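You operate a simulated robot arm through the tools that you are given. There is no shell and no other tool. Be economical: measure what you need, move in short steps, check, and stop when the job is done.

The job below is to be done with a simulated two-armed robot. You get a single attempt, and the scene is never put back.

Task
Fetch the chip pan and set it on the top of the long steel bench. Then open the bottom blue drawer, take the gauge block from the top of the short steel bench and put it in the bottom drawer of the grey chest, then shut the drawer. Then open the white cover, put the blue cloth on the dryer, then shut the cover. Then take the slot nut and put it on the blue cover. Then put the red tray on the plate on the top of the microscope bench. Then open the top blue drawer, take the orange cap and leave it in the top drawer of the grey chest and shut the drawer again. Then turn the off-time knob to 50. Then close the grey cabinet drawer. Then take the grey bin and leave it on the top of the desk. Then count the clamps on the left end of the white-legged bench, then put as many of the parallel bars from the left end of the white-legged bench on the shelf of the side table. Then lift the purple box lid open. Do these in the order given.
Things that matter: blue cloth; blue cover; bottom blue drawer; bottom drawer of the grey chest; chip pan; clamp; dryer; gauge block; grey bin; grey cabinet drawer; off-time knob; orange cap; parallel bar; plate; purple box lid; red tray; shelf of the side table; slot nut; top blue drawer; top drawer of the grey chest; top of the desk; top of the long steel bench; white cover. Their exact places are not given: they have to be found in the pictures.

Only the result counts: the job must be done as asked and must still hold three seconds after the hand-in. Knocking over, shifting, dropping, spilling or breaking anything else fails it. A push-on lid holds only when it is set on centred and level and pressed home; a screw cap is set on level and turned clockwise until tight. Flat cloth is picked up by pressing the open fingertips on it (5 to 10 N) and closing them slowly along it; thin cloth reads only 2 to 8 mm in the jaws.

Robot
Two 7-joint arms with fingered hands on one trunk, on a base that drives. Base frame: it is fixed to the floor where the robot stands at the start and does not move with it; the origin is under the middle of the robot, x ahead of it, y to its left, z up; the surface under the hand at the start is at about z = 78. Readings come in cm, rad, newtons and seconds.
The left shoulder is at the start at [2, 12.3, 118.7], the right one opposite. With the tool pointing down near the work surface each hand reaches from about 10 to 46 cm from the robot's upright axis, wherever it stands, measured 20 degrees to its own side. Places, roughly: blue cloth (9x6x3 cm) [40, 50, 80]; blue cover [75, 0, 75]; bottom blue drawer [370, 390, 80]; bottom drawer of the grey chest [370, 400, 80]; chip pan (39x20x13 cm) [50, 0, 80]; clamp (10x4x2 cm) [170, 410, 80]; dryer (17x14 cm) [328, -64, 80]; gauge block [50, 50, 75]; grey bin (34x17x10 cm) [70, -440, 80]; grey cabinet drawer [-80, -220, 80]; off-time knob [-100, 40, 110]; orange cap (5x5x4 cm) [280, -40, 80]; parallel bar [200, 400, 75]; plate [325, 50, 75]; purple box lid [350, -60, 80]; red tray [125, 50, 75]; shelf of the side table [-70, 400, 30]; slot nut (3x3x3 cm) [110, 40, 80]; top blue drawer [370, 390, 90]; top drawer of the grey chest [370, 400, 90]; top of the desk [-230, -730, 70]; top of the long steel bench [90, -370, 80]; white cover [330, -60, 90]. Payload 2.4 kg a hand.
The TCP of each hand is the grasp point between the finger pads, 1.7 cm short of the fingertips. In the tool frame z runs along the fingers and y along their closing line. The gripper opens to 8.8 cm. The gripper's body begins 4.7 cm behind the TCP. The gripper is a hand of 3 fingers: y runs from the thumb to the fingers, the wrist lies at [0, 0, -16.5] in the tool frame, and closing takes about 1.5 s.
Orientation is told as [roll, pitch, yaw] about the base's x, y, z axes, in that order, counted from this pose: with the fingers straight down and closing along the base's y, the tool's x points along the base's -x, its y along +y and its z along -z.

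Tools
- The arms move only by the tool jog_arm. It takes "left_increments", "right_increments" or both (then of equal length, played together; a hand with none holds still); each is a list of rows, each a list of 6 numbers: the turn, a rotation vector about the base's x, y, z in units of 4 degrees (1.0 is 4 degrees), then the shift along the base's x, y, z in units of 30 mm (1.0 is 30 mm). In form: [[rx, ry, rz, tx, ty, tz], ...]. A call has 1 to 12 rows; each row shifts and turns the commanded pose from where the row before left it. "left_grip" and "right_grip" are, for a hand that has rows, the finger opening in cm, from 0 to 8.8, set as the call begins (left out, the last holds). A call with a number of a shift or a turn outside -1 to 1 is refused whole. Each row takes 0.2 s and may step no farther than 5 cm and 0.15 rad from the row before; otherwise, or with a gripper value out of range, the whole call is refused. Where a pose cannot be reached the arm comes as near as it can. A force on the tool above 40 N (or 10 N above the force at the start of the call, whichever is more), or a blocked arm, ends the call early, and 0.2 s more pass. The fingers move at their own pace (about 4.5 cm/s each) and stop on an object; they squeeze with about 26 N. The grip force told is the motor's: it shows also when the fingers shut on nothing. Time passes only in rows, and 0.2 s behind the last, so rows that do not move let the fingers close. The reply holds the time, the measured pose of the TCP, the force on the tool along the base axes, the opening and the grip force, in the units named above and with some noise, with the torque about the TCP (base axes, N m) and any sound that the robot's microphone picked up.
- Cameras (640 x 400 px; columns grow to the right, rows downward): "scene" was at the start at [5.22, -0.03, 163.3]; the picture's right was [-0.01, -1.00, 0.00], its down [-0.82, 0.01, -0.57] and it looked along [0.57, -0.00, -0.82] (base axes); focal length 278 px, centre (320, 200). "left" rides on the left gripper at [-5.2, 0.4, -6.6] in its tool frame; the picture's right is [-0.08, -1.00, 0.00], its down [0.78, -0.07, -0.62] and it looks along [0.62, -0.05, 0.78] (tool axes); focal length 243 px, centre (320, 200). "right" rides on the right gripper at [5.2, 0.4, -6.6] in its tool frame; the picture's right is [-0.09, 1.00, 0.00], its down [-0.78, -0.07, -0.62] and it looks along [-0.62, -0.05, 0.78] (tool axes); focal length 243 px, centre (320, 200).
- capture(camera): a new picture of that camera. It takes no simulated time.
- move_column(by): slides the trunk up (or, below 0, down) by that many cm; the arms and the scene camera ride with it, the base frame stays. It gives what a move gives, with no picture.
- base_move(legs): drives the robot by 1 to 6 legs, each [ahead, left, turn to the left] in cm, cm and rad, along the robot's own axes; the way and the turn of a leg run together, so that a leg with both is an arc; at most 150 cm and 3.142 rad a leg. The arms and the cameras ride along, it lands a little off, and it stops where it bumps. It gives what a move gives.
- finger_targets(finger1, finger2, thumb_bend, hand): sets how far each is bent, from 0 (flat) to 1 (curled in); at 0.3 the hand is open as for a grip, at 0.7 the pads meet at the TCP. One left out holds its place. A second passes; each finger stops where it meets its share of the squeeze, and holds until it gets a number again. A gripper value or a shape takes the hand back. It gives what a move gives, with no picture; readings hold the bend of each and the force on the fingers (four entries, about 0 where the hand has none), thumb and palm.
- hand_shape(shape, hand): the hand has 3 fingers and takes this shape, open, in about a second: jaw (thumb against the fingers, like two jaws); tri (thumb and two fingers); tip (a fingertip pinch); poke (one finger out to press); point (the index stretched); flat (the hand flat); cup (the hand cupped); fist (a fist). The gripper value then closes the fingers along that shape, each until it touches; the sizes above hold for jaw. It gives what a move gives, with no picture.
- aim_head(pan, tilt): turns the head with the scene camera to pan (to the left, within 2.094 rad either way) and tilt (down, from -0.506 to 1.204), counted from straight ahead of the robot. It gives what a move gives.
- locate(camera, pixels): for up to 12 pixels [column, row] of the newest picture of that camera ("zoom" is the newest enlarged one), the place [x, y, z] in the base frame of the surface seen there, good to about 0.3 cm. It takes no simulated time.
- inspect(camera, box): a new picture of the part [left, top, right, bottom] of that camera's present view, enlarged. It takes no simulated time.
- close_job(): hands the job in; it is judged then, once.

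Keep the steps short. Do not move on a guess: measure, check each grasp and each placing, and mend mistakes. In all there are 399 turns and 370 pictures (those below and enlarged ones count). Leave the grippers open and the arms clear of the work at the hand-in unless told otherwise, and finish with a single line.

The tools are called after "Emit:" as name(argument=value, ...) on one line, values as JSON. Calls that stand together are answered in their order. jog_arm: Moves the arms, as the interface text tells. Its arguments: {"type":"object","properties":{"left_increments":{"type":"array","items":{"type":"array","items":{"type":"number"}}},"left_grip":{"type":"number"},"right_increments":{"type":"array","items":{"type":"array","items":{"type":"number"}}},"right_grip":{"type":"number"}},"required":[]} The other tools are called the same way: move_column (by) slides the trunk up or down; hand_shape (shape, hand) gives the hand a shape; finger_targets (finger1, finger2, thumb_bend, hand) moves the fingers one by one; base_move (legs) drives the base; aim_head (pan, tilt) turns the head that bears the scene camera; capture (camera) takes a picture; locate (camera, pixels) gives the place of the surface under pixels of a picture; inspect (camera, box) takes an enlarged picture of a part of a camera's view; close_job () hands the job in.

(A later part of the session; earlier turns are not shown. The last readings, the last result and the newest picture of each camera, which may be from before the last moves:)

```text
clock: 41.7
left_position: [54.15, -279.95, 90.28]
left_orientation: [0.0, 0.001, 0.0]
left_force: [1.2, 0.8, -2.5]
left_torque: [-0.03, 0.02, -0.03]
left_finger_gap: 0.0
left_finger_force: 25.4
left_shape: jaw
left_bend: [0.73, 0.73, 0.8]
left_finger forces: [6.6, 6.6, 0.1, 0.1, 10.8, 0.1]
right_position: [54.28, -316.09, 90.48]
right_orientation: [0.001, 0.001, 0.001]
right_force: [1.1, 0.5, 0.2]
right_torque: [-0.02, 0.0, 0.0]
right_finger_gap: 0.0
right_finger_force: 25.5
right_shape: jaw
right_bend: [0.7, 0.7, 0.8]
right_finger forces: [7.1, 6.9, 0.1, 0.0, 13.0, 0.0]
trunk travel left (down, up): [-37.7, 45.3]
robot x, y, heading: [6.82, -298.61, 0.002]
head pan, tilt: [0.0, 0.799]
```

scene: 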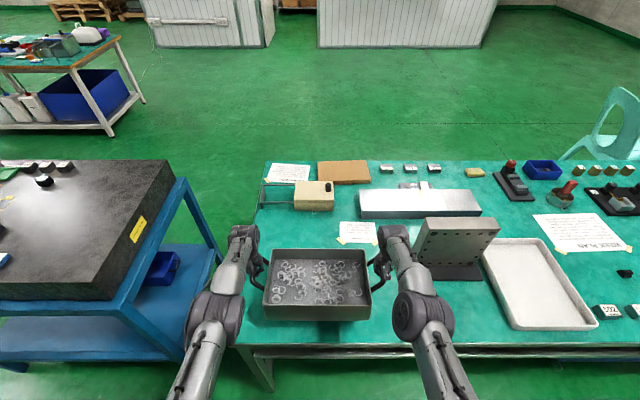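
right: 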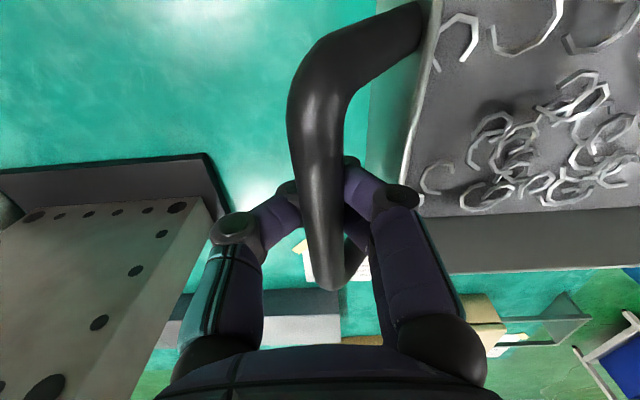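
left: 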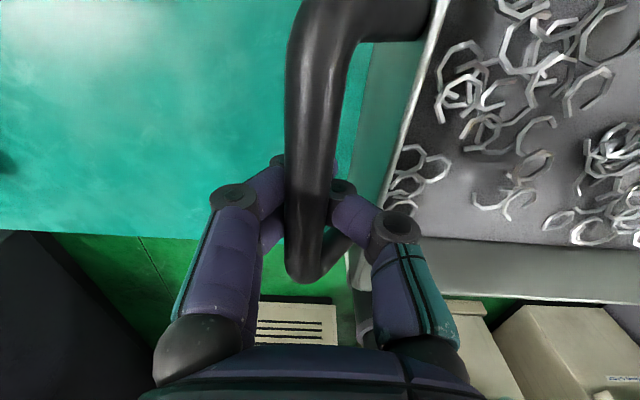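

Pan rests on the bench. Open the hands modestly.

Emit:
jog_arm(left_increments=[[0, 0, 0, 0, 0, 0], [0, 0, 0, 0, 0, 0], [0, 0, 0, 0, 0, 0], [0, 0, 0, 0, 0, 0], [0, 0, 0, 0, 0, 0]], right_increments=[[0, 0, 0, 0, 0, 0], [0, 0, 0, 0, 0, 0], [0, 0, 0, 0, 0, 0], [0, 0, 0, 0, 0, 0], [0, 0, 0, 0, 0, 0]], left_grip=4, right_grip=4)

Emit:
move_column(by=12)

Emit:
capture(camera="scene")

```text
clock: 42.9
left_position: [54.22, -279.94, 90.1]
left_orientation: [0.0, 0.002, 0.0]
left_force: [-0.5, 0.1, -0.3]
left_torque: [0.03, 0.01, -0.01]
left_finger_gap: 3.96
left_finger_force: 0.0
left_shape: jaw
left_bend: [0.73, 0.73, 0.7]
left_finger forces: [0.1, 0.0, 0.0, 0.0, 0.0, 0.0]
right_position: [54.3, -315.95, 90.39]
right_orientation: [0.0, 0.0, 0.002]
right_force: [-0.7, 0.4, 0.9]
right_torque: [0.02, 0.0, -0.01]
right_finger_gap: 3.97
right_finger_force: 0.0
right_shape: jaw
right_bend: [0.73, 0.73, 0.7]
right_finger forces: [0.0, 0.0, 0.0, 0.0, 0.1, 0.1]
trunk travel left (down, up): [-37.7, 45.3]
robot x, y, heading: [7.04, -298.39, -0.002]
head pan, tilt: [0.0, 0.799]
```

```text
clock: 44.4
left_position: [54.36, -279.84, 102.28]
left_orientation: [-0.001, 0.002, -0.001]
left_force: [-0.5, 0.8, 0.4]
left_torque: [0.01, 0.01, 0.01]
left_finger_gap: 3.97
left_finger_force: 0.1
left_shape: jaw
left_bend: [0.73, 0.73, 0.7]
left_finger forces: [0.1, 0.0, 0.0, 0.0, 0.0, 0.0]
right_position: [54.31, -315.98, 102.33]
right_orientation: [0.0, 0.001, 0.001]
right_force: [0.4, 0.6, 1.1]
right_torque: [-0.01, 0.0, -0.01]
right_finger_gap: 3.97
right_finger_force: 0.0
right_shape: jaw
right_bend: [0.73, 0.73, 0.7]
right_finger forces: [0.1, 0.0, 0.0, 0.0, 0.0, 0.1]
trunk travel left (down, up): [-49.7, 33.3]
robot x, y, heading: [6.99, -298.6, -0.0]
head pan, tilt: [0.0, 0.799]
```

```text
339 pictures are left
```

scene: 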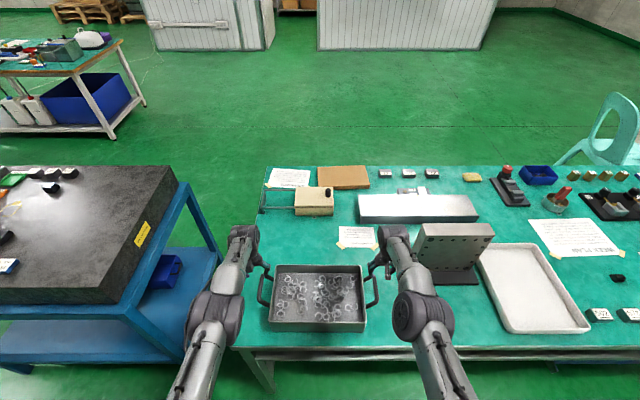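

Pan set down cleanly. Back off, and tuck the arms in.

Emit:
base_move(legs=[[-29, 0, 0]])

Emit:
jog_arm(left_increments=[[0, 0, 0, -1, 0, 0.5], [0, 0, 0, -1, 0, 0.5], [0, 0, 0, -1, 0, 0.5], [0, 0, 0, -1, 0, 0], [0, 0, 0, -1, 0, 0], [0, 0, 0, -1, 0, 0]], right_increments=[[0, 0, 0, -1, 0, 0.5], [0, 0, 0, -1, 0, 0.5], [0, 0, 0, -1, 0, 0.5], [0, 0, 0, -1, 0, 0], [0, 0, 0, -1, 0, 0], [0, 0, 0, -1, 0, 0]], left_grip=8.8, right_grip=8.8)

Emit:
base_move(legs=[[0, 110, 0], [0, 103, 0]])

Emit:
aim_head(pan=0.3, tilt=0.4)

Emit:
capture(camera="scene")

```text
clock: 46.5
left_position: [24.87, -279.93, 102.3]
left_orientation: [0.001, 0.0, -0.002]
left_force: [0.3, 0.5, 0.3]
left_torque: [-0.03, 0.0, -0.01]
left_finger_gap: 3.96
left_finger_force: 0.0
left_shape: jaw
left_bend: [0.73, 0.73, 0.7]
left_finger forces: [0.0, 0.0, 0.1, 0.1, 0.0, 0.0]
right_position: [24.93, -316.13, 102.41]
right_orientation: [0.001, 0.001, 0.001]
right_force: [0.2, 0.2, -0.4]
right_torque: [0.0, 0.04, 0.0]
right_finger_gap: 3.97
right_finger_force: 0.0
right_shape: jaw
right_bend: [0.73, 0.73, 0.7]
right_finger forces: [0.1, 0.0, 0.1, 0.0, 0.0, 0.0]
trunk travel left (down, up): [-49.7, 33.3]
robot x, y, heading: [-22.53, -298.24, -0.006]
head pan, tilt: [0.0, 0.799]
```

```text
clock: 47.9
left_position: [6.84, -279.73, 106.73]
left_orientation: [0.0, 0.0, -0.002]
left_force: [-0.7, -0.4, 0.7]
left_torque: [-0.03, 0.0, 0.0]
left_finger_gap: 8.78
left_finger_force: 0.0
left_shape: jaw
left_bend: [0.3, 0.3, 0.3]
left_finger forces: [0.0, 0.0, 0.0, 0.0, 0.0, 0.0]
right_position: [6.97, -316.02, 106.88]
right_orientation: [-0.002, 0.001, 0.0]
right_force: [-0.3, 1.3, 0.3]
right_torque: [0.0, -0.01, 0.02]
right_finger_gap: 8.8
right_finger_force: 0.0
right_shape: jaw
right_bend: [0.3, 0.3, 0.3]
right_finger forces: [0.1, 0.1, 0.0, 0.0, 0.0, 0.0]
trunk travel left (down, up): [-49.7, 33.3]
robot x, y, heading: [-22.51, -298.36, 0.0]
head pan, tilt: [0.0, 0.799]
```

```text
clock: 58.4
left_position: [8.97, -68.33, 106.64]
left_orientation: [0.0, 0.002, -0.013]
left_force: [0.6, 0.0, -0.2]
left_torque: [0.02, 0.03, 0.0]
left_finger_gap: 8.76
left_finger_force: 0.0
left_shape: jaw
left_bend: [0.3, 0.3, 0.3]
left_finger forces: [0.0, 0.1, 0.0, 0.0, 0.1, 0.0]
right_position: [8.56, -104.8, 107.0]
right_orientation: [0.001, -0.001, -0.009]
right_force: [0.4, 0.0, -1.0]
right_torque: [-0.02, 0.03, 0.0]
right_finger_gap: 8.82
right_finger_force: 0.0
right_shape: jaw
right_bend: [0.3, 0.3, 0.3]
right_finger forces: [0.0, 0.0, 0.0, 0.0, 0.0, 0.1]
trunk travel left (down, up): [-49.7, 33.3]
robot x, y, heading: [-20.29, -86.52, -0.013]
head pan, tilt: [0.0, 0.799]
```

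```text
clock: 59.2
left_position: [9.02, -68.38, 106.81]
left_orientation: [0.0, 0.0, -0.013]
left_force: [0.7, -0.2, -0.3]
left_torque: [-0.01, 0.01, 0.0]
left_finger_gap: 8.81
left_finger_force: 0.0
left_shape: jaw
left_bend: [0.3, 0.3, 0.3]
left_finger forces: [0.0, 0.0, 0.0, 0.0, 0.0, 0.0]
right_position: [8.6, -104.71, 106.96]
right_orientation: [0.001, -0.001, -0.01]
right_force: [-0.2, -0.3, -0.6]
right_torque: [0.0, 0.02, -0.01]
right_finger_gap: 8.77
right_finger_force: 0.0
right_shape: jaw
right_bend: [0.3, 0.3, 0.3]
right_finger forces: [0.0, 0.0, 0.0, 0.1, 0.1, 0.0]
trunk travel left (down, up): [-49.7, 33.3]
robot x, y, heading: [-20.55, -86.61, -0.015]
head pan, tilt: [0.3, 0.4]
```

```text
338 pictures are left
```

scene: 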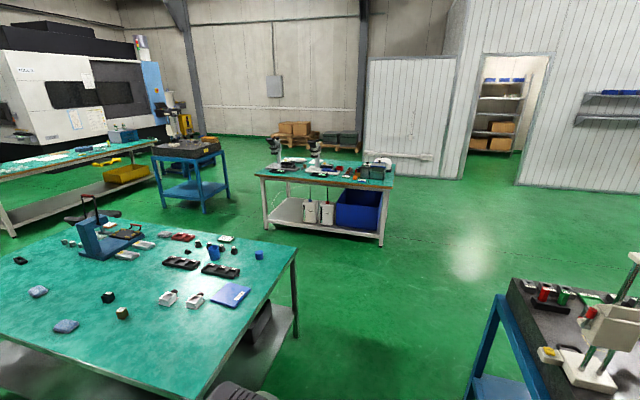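

Drive through the gap between short bench and granite stand to x≈200.

Emit:
base_move(legs=[[0, 0, 0.015], [110, 0, 0], [112, 0, 0]])

Emit:
aim_head(pan=1.1, tilt=0.3)

Emit:
capture(camera="scene")

```text
clock: 70.5
left_position: [230.35, -68.75, 106.7]
left_orientation: [-0.002, 0.003, -0.006]
left_force: [0.3, 0.0, -0.4]
left_torque: [0.03, 0.0, -0.01]
left_finger_gap: 8.8
left_finger_force: 0.2
left_shape: jaw
left_bend: [0.3, 0.3, 0.3]
left_finger forces: [0.1, 0.0, 0.1, 0.1, 0.1, 0.0]
right_position: [230.15, -105.04, 106.92]
right_orientation: [0.001, 0.001, -0.006]
right_force: [-0.3, -0.8, 0.4]
right_torque: [0.01, 0.0, 0.04]
right_finger_gap: 8.78
right_finger_force: 0.1
right_shape: jaw
right_bend: [0.3, 0.3, 0.3]
right_finger forces: [0.0, 0.1, 0.0, 0.0, 0.1, 0.1]
trunk travel left (down, up): [-49.7, 33.3]
robot x, y, heading: [201.22, -87.18, -0.005]
head pan, tilt: [0.3, 0.4]
```

```text
clock: 71.6
left_position: [230.35, -68.65, 106.68]
left_orientation: [0.0, 0.002, -0.007]
left_force: [0.4, -0.6, -0.5]
left_torque: [0.02, 0.0, 0.01]
left_finger_gap: 8.77
left_finger_force: 0.1
left_shape: jaw
left_bend: [0.3, 0.3, 0.3]
left_finger forces: [0.1, 0.1, 0.0, 0.0, 0.1, 0.0]
right_position: [230.07, -104.94, 106.89]
right_orientation: [0.001, 0.002, -0.004]
right_force: [-1.1, -0.6, -0.1]
right_torque: [-0.01, 0.01, -0.02]
right_finger_gap: 8.79
right_finger_force: 0.1
right_shape: jaw
right_bend: [0.3, 0.3, 0.3]
right_finger forces: [0.1, 0.0, 0.0, 0.0, 0.0, 0.1]
trunk travel left (down, up): [-49.7, 33.3]
robot x, y, heading: [200.33, -87.16, -0.004]
head pan, tilt: [1.1, 0.3]
```

```text
337 pictures are left
```

scene: 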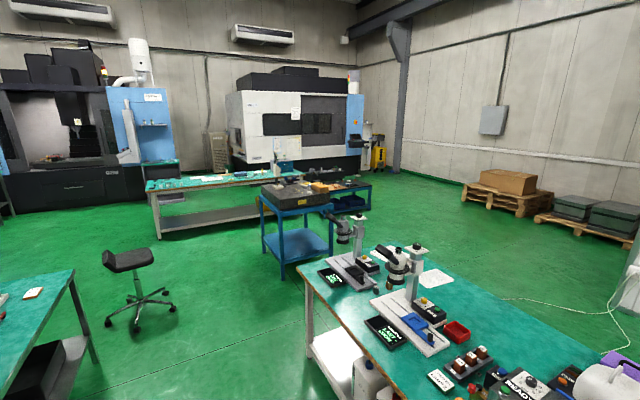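

Emit:
inspect(camera="scene", box=[140, 110, 420, 285])

Emit:
locate(camera="zoom", pixels=[[287, 180], [420, 225], [318, 235], [535, 200], [480, 165], [150, 265], [520, 120], [450, 115], [400, 250], [320, 390], [290, 125], [480, 230]])

Emit:
locate(camera="scene", pixels=[[298, 275], [73, 270], [100, 360], [135, 320], [172, 308], [345, 345]])

```text
2.29 times, centred on (280, 198) of scene
```

zoom: 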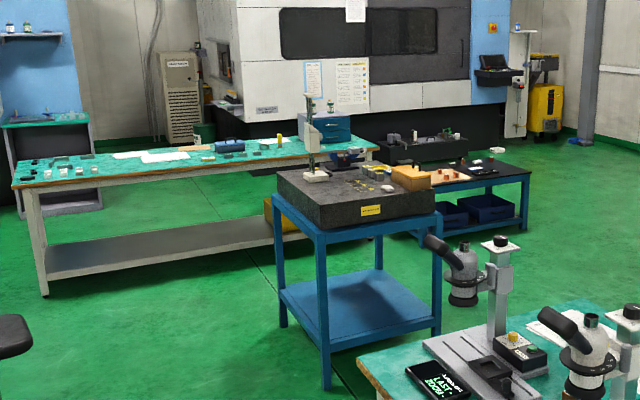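

```text
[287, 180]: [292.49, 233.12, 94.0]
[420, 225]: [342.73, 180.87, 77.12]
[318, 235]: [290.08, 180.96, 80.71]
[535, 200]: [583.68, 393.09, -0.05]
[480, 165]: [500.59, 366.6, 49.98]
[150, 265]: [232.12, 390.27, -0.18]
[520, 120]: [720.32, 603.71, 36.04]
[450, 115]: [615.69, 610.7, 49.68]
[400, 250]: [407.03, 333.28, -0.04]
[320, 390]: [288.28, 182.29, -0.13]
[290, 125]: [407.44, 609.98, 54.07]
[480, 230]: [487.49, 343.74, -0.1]
```

```text
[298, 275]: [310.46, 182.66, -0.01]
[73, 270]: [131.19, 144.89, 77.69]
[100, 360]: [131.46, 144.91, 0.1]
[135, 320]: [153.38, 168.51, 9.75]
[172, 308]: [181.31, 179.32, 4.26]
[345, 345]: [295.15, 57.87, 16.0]
```

The "grey chest" appears to be a small tabletop drawer unit on the right end of the white-legged bench. I turn to face +y and drive between the stool and the granite stand.

Emit:
base_move(legs=[[0, 0, 1.575], [0, -37, 0], [140, 0, 0], [140, 0, 0]])

Emit:
aim_head(pan=-0.5, tilt=0.4)

Emit:
capture(camera="scene")

```text
clock: 90.9
left_position: [218.2, 222.3, 106.67]
left_orientation: [-0.001, 0.002, 1.572]
left_force: [0.4, -0.1, -0.2]
left_torque: [0.0, 0.02, 0.0]
left_finger_gap: 8.8
left_finger_force: 0.1
left_shape: jaw
left_bend: [0.3, 0.3, 0.3]
left_finger forces: [0.0, 0.1, 0.1, 0.0, 0.0, 0.0]
right_position: [254.55, 222.42, 106.84]
right_orientation: [-0.001, 0.0, 1.573]
right_force: [0.3, -0.7, 0.2]
right_torque: [0.0, 0.0, -0.01]
right_finger_gap: 8.79
right_finger_force: 0.1
right_shape: jaw
right_bend: [0.3, 0.3, 0.3]
right_finger forces: [0.0, 0.1, 0.1, 0.0, 0.1, 0.1]
trunk travel left (down, up): [-49.7, 33.3]
robot x, y, heading: [237.36, 193.35, 1.575]
head pan, tilt: [1.1, 0.3]
```

```text
clock: 92.6
left_position: [218.25, 222.28, 106.77]
left_orientation: [0.001, 0.002, 1.572]
left_force: [0.4, 0.2, -0.4]
left_torque: [-0.02, 0.01, 0.0]
left_finger_gap: 8.77
left_finger_force: 0.0
left_shape: jaw
left_bend: [0.3, 0.3, 0.3]
left_finger forces: [0.0, 0.1, 0.0, 0.1, 0.1, 0.0]
right_position: [254.43, 222.24, 106.84]
right_orientation: [-0.001, -0.001, 1.574]
right_force: [0.0, 0.2, -0.3]
right_torque: [0.0, 0.01, 0.02]
right_finger_gap: 8.79
right_finger_force: 0.0
right_shape: jaw
right_bend: [0.3, 0.3, 0.3]
right_finger forces: [0.1, 0.0, 0.1, 0.0, 0.0, 0.0]
trunk travel left (down, up): [-49.7, 33.3]
robot x, y, heading: [236.97, 193.02, 1.571]
head pan, tilt: [-0.499, 0.4]
```

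```text
335 pictures are left
```

scene: 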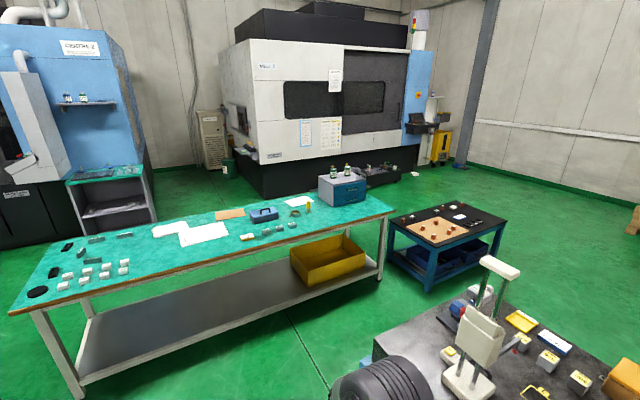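

Emit:
inspect(camera="scene", box=[230, 150, 420, 270])

Emit:
locate(camera="scene", pixels=[[10, 312], [391, 212], [384, 283], [365, 180], [329, 205], [319, 180], [387, 225], [425, 293], [250, 250], [365, 198], [60, 320], [290, 262]])

```text
3.33 times, centred on (325, 210) of scene
```

zoom: 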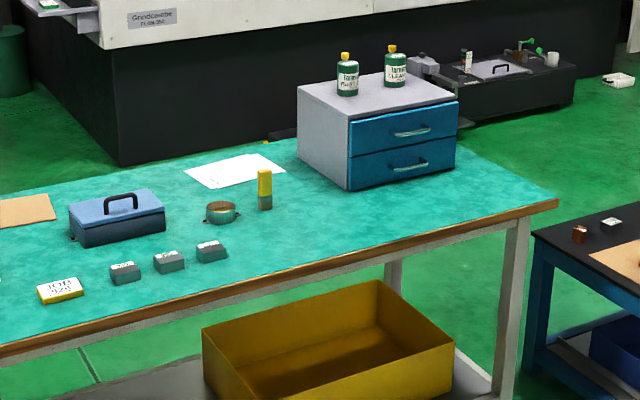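

```text
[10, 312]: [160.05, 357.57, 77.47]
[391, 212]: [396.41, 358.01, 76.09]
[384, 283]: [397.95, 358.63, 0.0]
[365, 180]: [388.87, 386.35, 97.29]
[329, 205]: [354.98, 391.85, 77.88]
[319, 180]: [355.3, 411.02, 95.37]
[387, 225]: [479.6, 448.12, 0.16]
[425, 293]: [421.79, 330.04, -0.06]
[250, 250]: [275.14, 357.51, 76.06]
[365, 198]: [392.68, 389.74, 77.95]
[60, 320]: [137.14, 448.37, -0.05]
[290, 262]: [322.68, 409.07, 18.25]
```

Chest front faces −y at y≈388, x 355–391, bottles on top. Robot goes to about (358, 322).

Emit:
base_move(legs=[[105, 0, 0], [0, -121, 0], [24, 0, 0]])

Emit:
aim_head(pan=-0.1, tilt=0.75)

Emit:
capture(camera="scene")

```text
clock: 105.1
left_position: [338.42, 350.67, 106.75]
left_orientation: [-0.001, 0.002, 1.577]
left_force: [-0.7, 0.0, 0.7]
left_torque: [0.03, -0.01, -0.02]
left_finger_gap: 8.79
left_finger_force: 0.0
left_shape: jaw
left_bend: [0.3, 0.3, 0.3]
left_finger forces: [0.0, 0.0, 0.1, 0.0, 0.0, 0.1]
right_position: [374.72, 350.87, 106.89]
right_orientation: [0.001, 0.0, 1.579]
right_force: [-0.2, 0.6, -0.3]
right_torque: [0.01, -0.04, -0.02]
right_finger_gap: 8.78
right_finger_force: 0.0
right_shape: jaw
right_bend: [0.3, 0.3, 0.3]
right_finger forces: [0.0, 0.0, 0.0, 0.1, 0.0, 0.1]
trunk travel left (down, up): [-49.7, 33.3]
robot x, y, heading: [357.02, 321.12, 1.579]
head pan, tilt: [-0.499, 0.4]
```

```text
clock: 105.9
left_position: [338.4, 350.5, 106.67]
left_orientation: [0.001, 0.003, 1.576]
left_force: [-0.2, -0.6, -0.1]
left_torque: [0.0, -0.02, 0.01]
left_finger_gap: 8.78
left_finger_force: 0.0
left_shape: jaw
left_bend: [0.3, 0.3, 0.3]
left_finger forces: [0.0, 0.0, 0.0, 0.1, 0.1, 0.0]
right_position: [374.62, 350.78, 106.98]
right_orientation: [0.0, 0.0, 1.578]
right_force: [-0.3, 0.0, 0.7]
right_torque: [-0.01, 0.0, 0.01]
right_finger_gap: 8.78
right_finger_force: 0.0
right_shape: jaw
right_bend: [0.3, 0.3, 0.3]
right_finger forces: [0.0, 0.1, 0.0, 0.1, 0.0, 0.0]
trunk travel left (down, up): [-49.7, 33.3]
robot x, y, heading: [357.0, 321.6, 1.577]
head pan, tilt: [-0.099, 0.75]
```

```text
333 pictures are left
```

scene: 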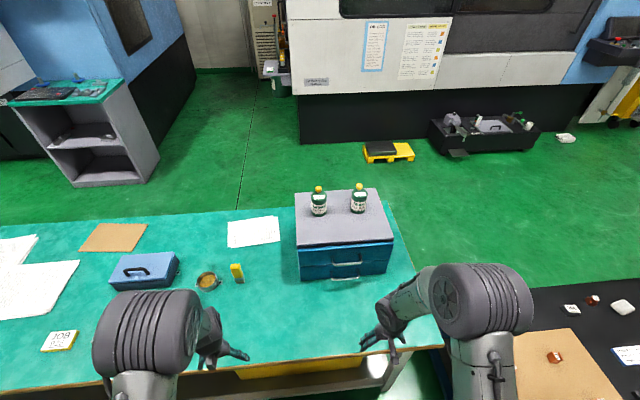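

Emit:
inspect(camera="scene", box=[280, 180, 410, 300])

Emit:
locate(camera="zoom", pixels=[[255, 275], [325, 272], [395, 268], [255, 320], [325, 325], [390, 315], [310, 230], [520, 225], [100, 295], [520, 285], [110, 325], [330, 295]])

```text
3.33 times, centred on (345, 240) of scene
```

zoom: 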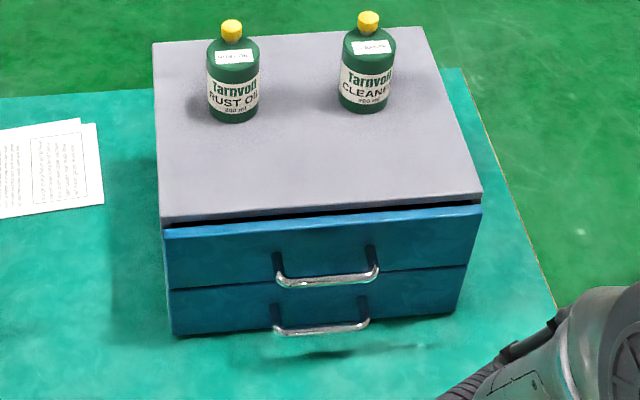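

```text
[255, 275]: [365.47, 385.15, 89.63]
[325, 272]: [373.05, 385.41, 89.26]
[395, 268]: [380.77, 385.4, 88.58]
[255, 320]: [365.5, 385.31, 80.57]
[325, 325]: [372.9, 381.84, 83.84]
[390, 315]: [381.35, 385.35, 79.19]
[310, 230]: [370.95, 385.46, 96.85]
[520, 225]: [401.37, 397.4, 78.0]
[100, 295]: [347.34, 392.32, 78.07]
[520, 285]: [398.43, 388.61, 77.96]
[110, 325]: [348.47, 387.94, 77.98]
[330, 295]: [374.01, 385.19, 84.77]
```

Bottom handle bar: x 368–378, y 381.8, z 83.8, drawer face at y 385.3. I'll grip it with fingers tilted 30° below horizontal, closing vertically. Drive 4 cm nearer, lower the trunk, then rotate the right hand.

Emit:
base_move(legs=[[4, 0, -0.005]])

Emit:
move_column(by=-12)

Emit:
jog_arm(right_increments=[[0.557, 0.557, -0.963, 0, 0, 0], [0.557, 0.557, -0.963, 0, 0, 0], [0.557, 0.557, -0.963, 0, 0, 0], [0.557, 0.557, -0.963, 0, 0, 0], [0.557, 0.557, -0.963, 0, 0, 0], [0.557, 0.557, -0.963, 0, 0, 0], [0.557, 0.557, -0.963, 0, 0, 0], [0.557, 0.557, -0.963, 0, 0, 0], [0.557, 0.557, -0.963, 0, 0, 0], [0.557, 0.557, -0.963, 0, 0, 0], [0.557, 0.557, -0.963, 0, 0, 0]])

Emit:
jog_arm(right_increments=[[0.557, 0.557, -0.963, 0, 0, 0], [0.557, 0.557, -0.963, 0, 0, 0], [0.557, 0.557, -0.963, 0, 0, 0], [0.557, 0.557, -0.963, 0, 0, 0], [0.557, 0.557, -0.963, 0, 0, 0], [0.557, 0.557, -0.963, 0, 0, 0], [0.557, 0.557, -0.963, 0, 0, 0], [0.557, 0.557, -0.963, 0, 0, 0], [0.557, 0.557, -0.963, 0, 0, 0], [0.557, 0.557, -0.963, 0, 0, 0]], right_grip=4)

Emit:
capture(camera="scene")

```text
clock: 106.8
left_position: [338.45, 354.83, 106.59]
left_orientation: [0.001, 0.003, 1.571]
left_force: [0.2, -0.8, 0.6]
left_torque: [0.0, 0.0, 0.0]
left_finger_gap: 8.8
left_finger_force: 0.1
left_shape: jaw
left_bend: [0.3, 0.3, 0.3]
left_finger forces: [0.1, 0.0, 0.0, 0.1, 0.0, 0.1]
right_position: [374.77, 354.73, 106.95]
right_orientation: [0.001, 0.001, 1.571]
right_force: [0.3, 0.8, -0.3]
right_torque: [0.0, 0.0, -0.01]
right_finger_gap: 8.81
right_finger_force: 0.2
right_shape: jaw
right_bend: [0.3, 0.3, 0.3]
right_finger forces: [0.0, 0.1, 0.0, 0.0, 0.1, 0.0]
trunk travel left (down, up): [-49.7, 33.3]
robot x, y, heading: [357.11, 325.29, 1.574]
head pan, tilt: [-0.099, 0.75]
```

```text
clock: 108.3
left_position: [338.48, 354.55, 94.67]
left_orientation: [0.001, 0.002, 1.57]
left_force: [0.2, -0.2, -0.2]
left_torque: [0.0, -0.01, 0.0]
left_finger_gap: 8.8
left_finger_force: 0.0
left_shape: jaw
left_bend: [0.3, 0.3, 0.3]
left_finger forces: [0.0, 0.0, 0.1, 0.0, 0.0, 0.0]
right_position: [374.9, 354.59, 94.94]
right_orientation: [0.0, 0.002, 1.572]
right_force: [0.3, -0.2, 0.4]
right_torque: [-0.02, 0.05, 0.02]
right_finger_gap: 8.8
right_finger_force: 0.0
right_shape: jaw
right_bend: [0.3, 0.3, 0.3]
right_finger forces: [0.1, 0.0, 0.0, 0.0, 0.0, 0.0]
trunk travel left (down, up): [-37.7, 45.3]
robot x, y, heading: [357.17, 325.1, 1.575]
head pan, tilt: [-0.099, 0.75]
```

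```text
clock: 110.7
left_position: [338.53, 354.61, 94.7]
left_orientation: [0.001, 0.001, 1.571]
left_force: [0.3, 0.6, -0.7]
left_torque: [0.03, 0.0, 0.0]
left_finger_gap: 8.77
left_finger_force: 0.0
left_shape: jaw
left_bend: [0.3, 0.3, 0.3]
left_finger forces: [0.0, 0.0, 0.0, 0.0, 0.1, 0.0]
right_position: [374.75, 354.68, 94.94]
right_orientation: [0.554, -0.223, 0.747]
right_force: [0.9, -0.5, 0.0]
right_torque: [0.0, 0.01, -0.01]
right_finger_gap: 8.79
right_finger_force: 0.1
right_shape: jaw
right_bend: [0.3, 0.3, 0.3]
right_finger forces: [0.0, 0.0, 0.0, 0.0, 0.0, 0.1]
trunk travel left (down, up): [-37.7, 45.3]
robot x, y, heading: [357.01, 325.2, 1.566]
head pan, tilt: [-0.099, 0.75]
```

```text
clock: 112.9
left_position: [338.61, 354.7, 94.68]
left_orientation: [0.0, 0.001, 1.57]
left_force: [0.2, 0.2, -0.4]
left_torque: [0.03, 0.03, 0.02]
left_finger_gap: 8.79
left_finger_force: 0.0
left_shape: jaw
left_bend: [0.3, 0.3, 0.3]
left_finger forces: [0.1, 0.0, 0.0, 0.0, 0.1, 0.1]
right_position: [374.82, 355.46, 94.37]
right_orientation: [1.052, -0.001, 0.002]
right_force: [-0.2, -0.4, 0.3]
right_torque: [-0.01, 0.01, 0.0]
right_finger_gap: 4.06
right_finger_force: 0.1
right_shape: jaw
right_bend: [0.73, 0.73, 0.7]
right_finger forces: [0.0, 0.0, 0.1, 0.1, 0.0, 0.1]
right hand out of reach, approached as far as the arm can: row 4, 6
trunk travel left (down, up): [-37.7, 45.3]
robot x, y, heading: [356.99, 325.19, 1.569]
head pan, tilt: [-0.099, 0.75]
```

```text
331 pictures are left
```

scene: 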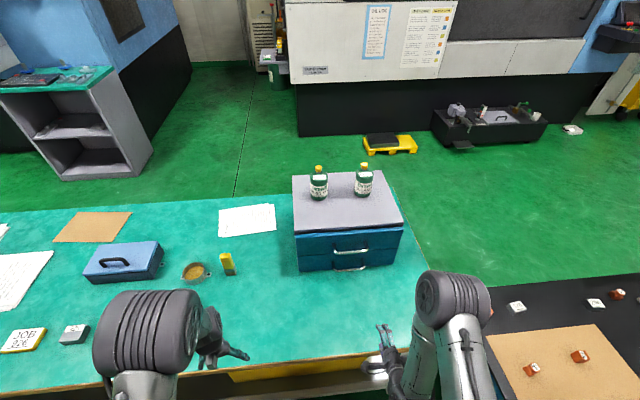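

Orientation reached. Move the right hand to 8 cm short of the bottom bar.

Emit:
jog_arm(right_increments=[[0, 0, 0, -0.08, 0.92, -0.3], [0, 0, 0, -0.08, 0.92, -0.3], [0, 0, 0, -0.08, 0.92, -0.3], [0, 0, 0, -0.08, 0.92, -0.3], [0, 0, 0, -0.08, 0.92, -0.3], [0, 0, 0, -0.08, 0.92, -0.35], [0, 0, 0, -0.1, 0.92, -0.35]])

Emit:
capture(camera="right")

Emit:
inspect(camera="scene", box=[260, 190, 450, 310])

```text
clock: 114.5
left_position: [338.51, 354.78, 94.71]
left_orientation: [0.0, 0.002, 1.57]
left_force: [-0.3, -0.1, 0.1]
left_torque: [0.02, -0.03, 0.02]
left_finger_gap: 8.77
left_finger_force: 0.1
left_shape: jaw
left_bend: [0.3, 0.3, 0.3]
left_finger forces: [0.0, 0.0, 0.0, 0.0, 0.0, 0.0]
right_position: [373.16, 374.74, 87.73]
right_orientation: [1.047, -0.001, 0.002]
right_force: [0.6, 0.3, 0.9]
right_torque: [0.02, 0.02, 0.02]
right_finger_gap: 4.05
right_finger_force: 0.0
right_shape: jaw
right_bend: [0.73, 0.73, 0.7]
right_finger forces: [0.0, 0.0, 0.0, 0.0, 0.0, 0.0]
trunk travel left (down, up): [-37.7, 45.3]
robot x, y, heading: [356.95, 325.48, 1.573]
head pan, tilt: [-0.099, 0.75]
```

```text
330 pictures are left
```

right: 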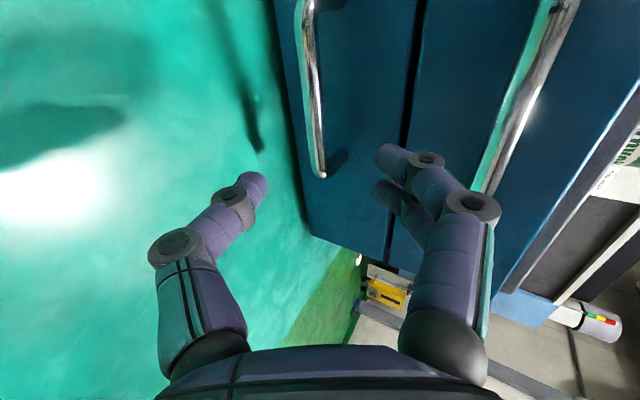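

```text
3.33 times, centred on (355, 250) of scene
```

zoom: 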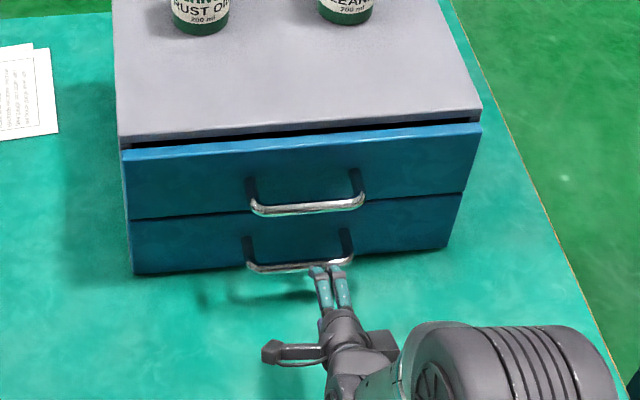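

Emit:
locate(camera="right", pixels=[[312, 60], [314, 100], [319, 160], [321, 174], [530, 80], [495, 170]])

Emit:
locate(camera="zoom", pixels=[[258, 269], [345, 260], [290, 270], [255, 212], [355, 205], [300, 209]])

```text
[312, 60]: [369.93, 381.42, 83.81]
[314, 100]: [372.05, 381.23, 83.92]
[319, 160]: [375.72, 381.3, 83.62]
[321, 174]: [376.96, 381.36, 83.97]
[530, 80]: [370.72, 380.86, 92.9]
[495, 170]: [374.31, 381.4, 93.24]
```

```text
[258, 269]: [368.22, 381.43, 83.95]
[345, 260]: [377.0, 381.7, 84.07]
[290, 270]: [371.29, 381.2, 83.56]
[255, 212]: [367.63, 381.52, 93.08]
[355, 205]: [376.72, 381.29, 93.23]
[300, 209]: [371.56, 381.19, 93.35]
```

Bar at (372.5, 381.5, 83.7). Advance 8 cm along the finger axis.

Emit:
jog_arm(right_increments=[[0, 0, 0, -0.07, 0.77, -0.45], [0, 0, 0, -0.07, 0.77, -0.45], [0, 0, 0, -0.07, 0.72, -0.45]])

Emit:
capture(camera="right")

```text
clock: 115.3
left_position: [338.54, 354.51, 94.73]
left_orientation: [0.0, 0.003, 1.571]
left_force: [-0.6, 0.1, 0.2]
left_torque: [0.0, 0.03, 0.02]
left_finger_gap: 8.79
left_finger_force: 0.0
left_shape: jaw
left_bend: [0.3, 0.3, 0.3]
left_finger forces: [0.0, 0.0, 0.0, 0.1, 0.1, 0.0]
right_position: [372.08, 380.78, 83.55]
right_orientation: [1.046, -0.003, 0.003]
right_force: [0.2, -0.1, -0.2]
right_torque: [0.02, 0.03, -0.02]
right_finger_gap: 4.06
right_finger_force: 0.0
right_shape: jaw
right_bend: [0.73, 0.73, 0.7]
right_finger forces: [0.0, 0.0, 0.1, 0.1, 0.1, 0.0]
right hand out of reach, approached as far as the arm can: row 3
trunk travel left (down, up): [-37.7, 45.3]
robot x, y, heading: [356.83, 325.33, 1.575]
head pan, tilt: [-0.099, 0.75]
```

```text
328 pictures are left
```

right: 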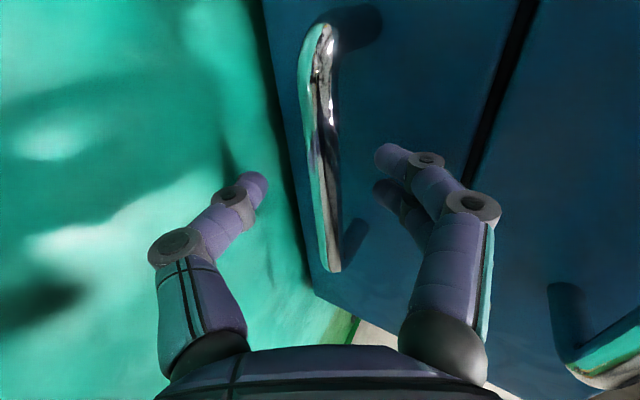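

Bar sits between the fingers at (322,200). Close.

Emit:
jog_arm(right_increments=[[0, 0, 0, 0, 0, 0], [0, 0, 0, 0, 0, 0], [0, 0, 0, 0, 0, 0], [0, 0, 0, 0, 0, 0], [0, 0, 0, 0, 0, 0], [0, 0, 0, 0, 0, 0]], right_grip=0)

Emit:
jog_arm(right_increments=[[0, 0, 0, 0, -0.5, 0], [0, 0, 0, 0, -0.7, 0], [0, 0, 0, 0, -0.7, 0]])

Emit:
inspect(camera="scene", box=[260, 190, 450, 310])

```text
clock: 116.7
left_position: [338.39, 354.6, 94.69]
left_orientation: [0.0, 0.001, 1.572]
left_force: [-0.8, -0.1, 0.1]
left_torque: [-0.02, 0.02, -0.02]
left_finger_gap: 8.8
left_finger_force: 0.1
left_shape: jaw
left_bend: [0.3, 0.3, 0.3]
left_finger forces: [0.0, 0.2, 0.0, 0.0, 0.0, 0.1]
right_position: [372.09, 380.78, 83.75]
right_orientation: [1.048, -0.002, 0.002]
right_force: [-2.0, 0.8, -3.0]
right_torque: [-0.03, -0.02, 0.02]
right_finger_gap: 0.58
right_finger_force: 25.9
right_shape: jaw
right_bend: [0.72, 0.72, 0.7]
right_finger forces: [10.6, 10.7, 0.0, 0.0, 24.0, 0.0]
trunk travel left (down, up): [-37.7, 45.3]
robot x, y, heading: [357.15, 325.43, 1.571]
head pan, tilt: [-0.099, 0.75]
```

```text
clock: 117.5
left_position: [338.48, 354.61, 94.6]
left_orientation: [-0.001, 0.002, 1.571]
left_force: [-0.8, 0.0, 0.1]
left_torque: [0.01, -0.03, 0.05]
left_finger_gap: 8.79
left_finger_force: 0.0
left_shape: jaw
left_bend: [0.3, 0.3, 0.3]
left_finger forces: [0.0, 0.1, 0.0, 0.0, 0.1, 0.0]
right_position: [372.17, 375.03, 83.85]
right_orientation: [1.049, -0.001, 0.001]
right_force: [-2.4, 1.3, -5.6]
right_torque: [-0.05, 0.03, 0.03]
right_finger_gap: 0.53
right_finger_force: 25.7
right_shape: jaw
right_bend: [0.72, 0.72, 0.7]
right_finger forces: [11.0, 11.1, 0.0, 0.1, 26.4, 0.1]
trunk travel left (down, up): [-37.7, 45.3]
robot x, y, heading: [357.16, 324.9, 1.575]
head pan, tilt: [-0.099, 0.75]
```

```text
3.33 times, centred on (355, 250) of scene
```

zoom: 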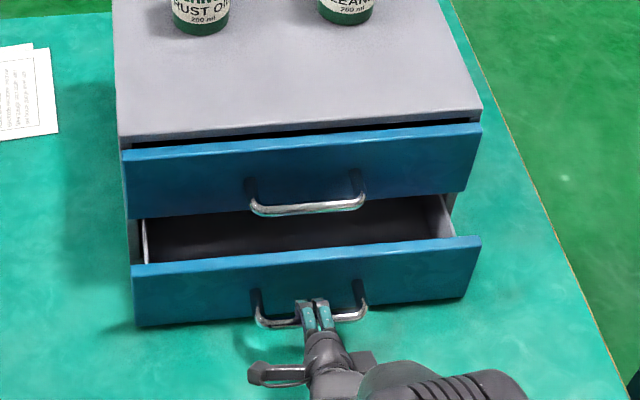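

Opening smoothly; pull 11 cm more.

Emit:
jog_arm(right_increments=[[0, 0, 0, 0, -0.7, 0], [0, 0, 0, 0, -0.7, 0], [0, 0, 0, 0, -0.7, 0], [0, 0, 0, 0, -0.7, 0], [0, 0, 0, 0, -0.7, 0]])

Emit:
inspect(camera="scene", box=[260, 190, 450, 310])

```text
clock: 118.7
left_position: [338.58, 354.57, 94.64]
left_orientation: [0.0, 0.002, 1.571]
left_force: [0.2, -0.9, 0.4]
left_torque: [0.01, 0.03, 0.01]
left_finger_gap: 8.75
left_finger_force: 0.0
left_shape: jaw
left_bend: [0.3, 0.3, 0.3]
left_finger forces: [0.0, 0.0, 0.0, 0.0, 0.0, 0.1]
right_position: [372.1, 364.61, 83.9]
right_orientation: [1.048, -0.002, 0.003]
right_force: [0.3, 1.3, -7.9]
right_torque: [-0.07, -0.04, 0.0]
right_finger_gap: 0.5
right_finger_force: 25.9
right_shape: jaw
right_bend: [0.72, 0.72, 0.7]
right_finger forces: [10.7, 10.7, 0.1, 0.1, 26.6, 0.1]
trunk travel left (down, up): [-37.7, 45.3]
robot x, y, heading: [356.88, 325.12, 1.571]
head pan, tilt: [-0.099, 0.75]
```

```text
3.33 times, centred on (355, 250) of scene
```

zoom: 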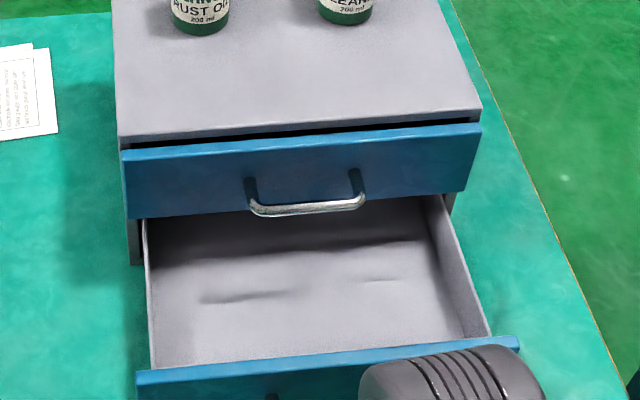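

Drawer is open 16 cm. Release and withdraw along the finger axis.

Emit:
jog_arm(right_increments=[[0, 0, 0, 0, 0, 0], [0, 0, 0, 0, 0, 0], [0, 0, 0, 0, 0, 0], [0, 0, 0, 0, 0, 0], [0, 0, 0, 0, -0.5, 0.29], [0, 0, 0, 0, -0.6, 0.35], [0, 0, 0, 0, -0.6, 0.35], [0, 0, 0, 0, 0, 1]], right_grip=5)

Emit:
base_move(legs=[[-20, 0, 0]])

Emit:
capture(camera="scene")

```text
clock: 120.5
left_position: [338.45, 354.6, 94.71]
left_orientation: [0.0, 0.002, 1.572]
left_force: [-0.1, 0.2, -0.2]
left_torque: [-0.01, 0.0, 0.01]
left_finger_gap: 8.79
left_finger_force: 0.1
left_shape: jaw
left_bend: [0.3, 0.3, 0.3]
left_finger forces: [0.0, 0.1, 0.0, 0.0, 0.0, 0.1]
right_position: [372.37, 359.44, 89.87]
right_orientation: [1.049, -0.001, 0.002]
right_force: [0.0, 0.4, -0.1]
right_torque: [0.02, 0.0, 0.02]
right_finger_gap: 4.95
right_finger_force: 0.1
right_shape: jaw
right_bend: [0.72, 0.72, 0.7]
right_finger forces: [0.0, 0.0, 0.1, 0.0, 0.0, 0.0]
trunk travel left (down, up): [-37.7, 45.3]
robot x, y, heading: [356.94, 325.2, 1.568]
head pan, tilt: [-0.099, 0.75]
```

```text
clock: 122.1
left_position: [338.53, 334.41, 94.69]
left_orientation: [0.0, 0.002, 1.571]
left_force: [-0.5, -0.6, 0.0]
left_torque: [-0.01, 0.03, -0.01]
left_finger_gap: 8.83
left_finger_force: 0.1
left_shape: jaw
left_bend: [0.3, 0.3, 0.3]
left_finger forces: [0.0, 0.1, 0.0, 0.1, 0.1, 0.0]
right_position: [372.29, 339.49, 89.98]
right_orientation: [1.051, -0.002, 0.003]
right_force: [0.8, 0.3, 0.7]
right_torque: [-0.01, 0.02, 0.02]
right_finger_gap: 4.95
right_finger_force: 0.0
right_shape: jaw
right_bend: [0.72, 0.72, 0.7]
right_finger forces: [0.1, 0.0, 0.0, 0.0, 0.0, 0.0]
trunk travel left (down, up): [-37.7, 45.3]
robot x, y, heading: [356.75, 305.53, 1.57]
head pan, tilt: [-0.099, 0.75]
```

```text
325 pictures are left
```

scene: 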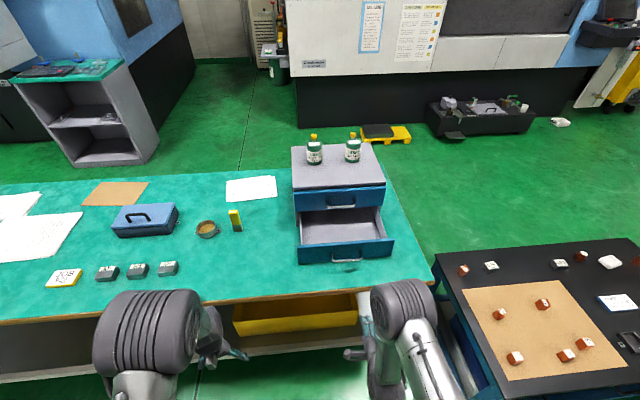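

Drawer stays open. Now drive back around to the short bench by the known route.

Emit:
base_move(legs=[[0, 120, 0], [-145, 0, 0], [-145, 0, 0], [-100, 37, 0], [0, 0, -1.57], [-100, 0, 0]])

```text
clock: 155.5
left_position: [134.47, -71.91, 94.79]
left_orientation: [-0.001, 0.001, 0.043]
left_force: [-0.7, 0.2, -1.0]
left_torque: [-0.03, -0.01, 0.0]
left_finger_gap: 8.8
left_finger_force: 0.1
left_shape: jaw
left_bend: [0.3, 0.3, 0.3]
left_finger forces: [0.0, 0.1, 0.0, 0.0, 0.0, 0.0]
right_position: [140.77, -105.22, 89.92]
right_orientation: [1.048, -0.003, -1.528]
right_force: [0.4, 0.1, 0.3]
right_torque: [-0.02, 0.02, -0.04]
right_finger_gap: 4.96
right_finger_force: 0.0
right_shape: jaw
right_bend: [0.72, 0.72, 0.7]
right_finger forces: [0.0, 0.0, 0.1, 0.1, 0.0, 0.1]
trunk travel left (down, up): [-37.7, 45.3]
robot x, y, heading: [106.3, -91.6, 0.043]
head pan, tilt: [-0.099, 0.75]
```

Emit:
base_move(legs=[[0, 3, -0.043], [-126, 0, 0], [0, 104, 0]])

Emit:
aim_head(pan=0.2, tilt=0.8)

Emit:
capture(camera="scene")

```text
clock: 167.3
left_position: [7.54, 33.91, 94.8]
left_orientation: [-0.001, 0.003, 0.012]
left_force: [0.2, -0.5, -0.7]
left_torque: [-0.01, 0.0, 0.02]
left_finger_gap: 8.77
left_finger_force: 0.0
left_shape: jaw
left_bend: [0.3, 0.3, 0.3]
left_finger forces: [0.0, 0.1, 0.1, 0.1, 0.1, 0.0]
right_position: [12.91, 0.25, 89.77]
right_orientation: [1.048, -0.001, -1.556]
right_force: [0.1, 0.1, -0.4]
right_torque: [0.0, 0.01, -0.01]
right_finger_gap: 4.97
right_finger_force: 0.1
right_shape: jaw
right_bend: [0.72, 0.72, 0.7]
right_finger forces: [0.0, 0.1, 0.1, 0.0, 0.0, 0.1]
trunk travel left (down, up): [-37.7, 45.3]
robot x, y, heading: [-21.58, 15.13, 0.016]
head pan, tilt: [-0.099, 0.75]
```

```text
clock: 168.1
left_position: [7.63, 33.83, 94.74]
left_orientation: [0.0, 0.002, 0.013]
left_force: [-0.9, -1.1, 0.5]
left_torque: [0.01, -0.05, 0.0]
left_finger_gap: 8.76
left_finger_force: 0.0
left_shape: jaw
left_bend: [0.3, 0.3, 0.3]
left_finger forces: [0.0, 0.0, 0.1, 0.1, 0.0, 0.0]
right_position: [12.87, 0.13, 89.84]
right_orientation: [1.049, -0.002, -1.556]
right_force: [-0.2, -0.2, 0.4]
right_torque: [0.03, -0.03, 0.03]
right_finger_gap: 4.98
right_finger_force: 0.1
right_shape: jaw
right_bend: [0.72, 0.72, 0.7]
right_finger forces: [0.1, 0.0, 0.0, 0.1, 0.0, 0.0]
trunk travel left (down, up): [-37.7, 45.3]
robot x, y, heading: [-21.44, 15.09, 0.009]
head pan, tilt: [0.201, 0.799]
```

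```text
324 pictures are left
```

scene: 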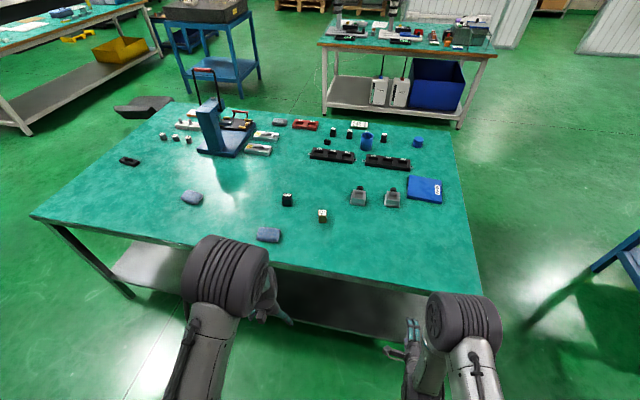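

Emit:
inspect(camera="scene", box=[170, 90, 460, 270])

Emit:
locate(camera="zoom", pixels=[[335, 272], [328, 285], [345, 285], [258, 240], [215, 320], [50, 237], [565, 220], [290, 75], [215, 90], [420, 45], [70, 102], [548, 113]])

Emit:
inspect(camera="scene", box=[260, 180, 350, 250])

```text
2.21 times, centred on (315, 180) of scene
```

zoom: 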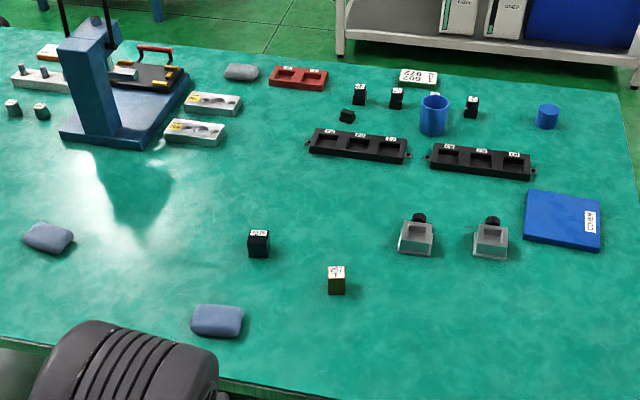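

```text
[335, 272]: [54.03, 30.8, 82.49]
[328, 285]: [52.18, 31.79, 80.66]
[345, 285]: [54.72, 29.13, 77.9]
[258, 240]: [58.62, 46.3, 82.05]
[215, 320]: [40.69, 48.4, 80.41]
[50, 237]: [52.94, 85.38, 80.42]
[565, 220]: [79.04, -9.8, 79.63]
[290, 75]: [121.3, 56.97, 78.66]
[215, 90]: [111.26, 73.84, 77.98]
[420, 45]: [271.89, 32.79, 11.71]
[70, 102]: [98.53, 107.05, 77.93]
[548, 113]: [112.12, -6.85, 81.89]
```

```text
5.71 times, centred on (305, 215) of scene
```

zoom: 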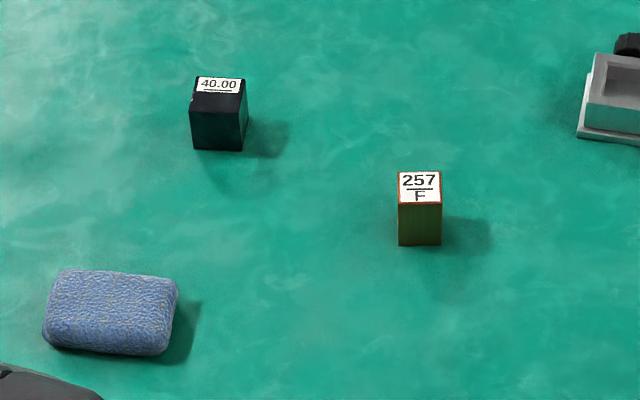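

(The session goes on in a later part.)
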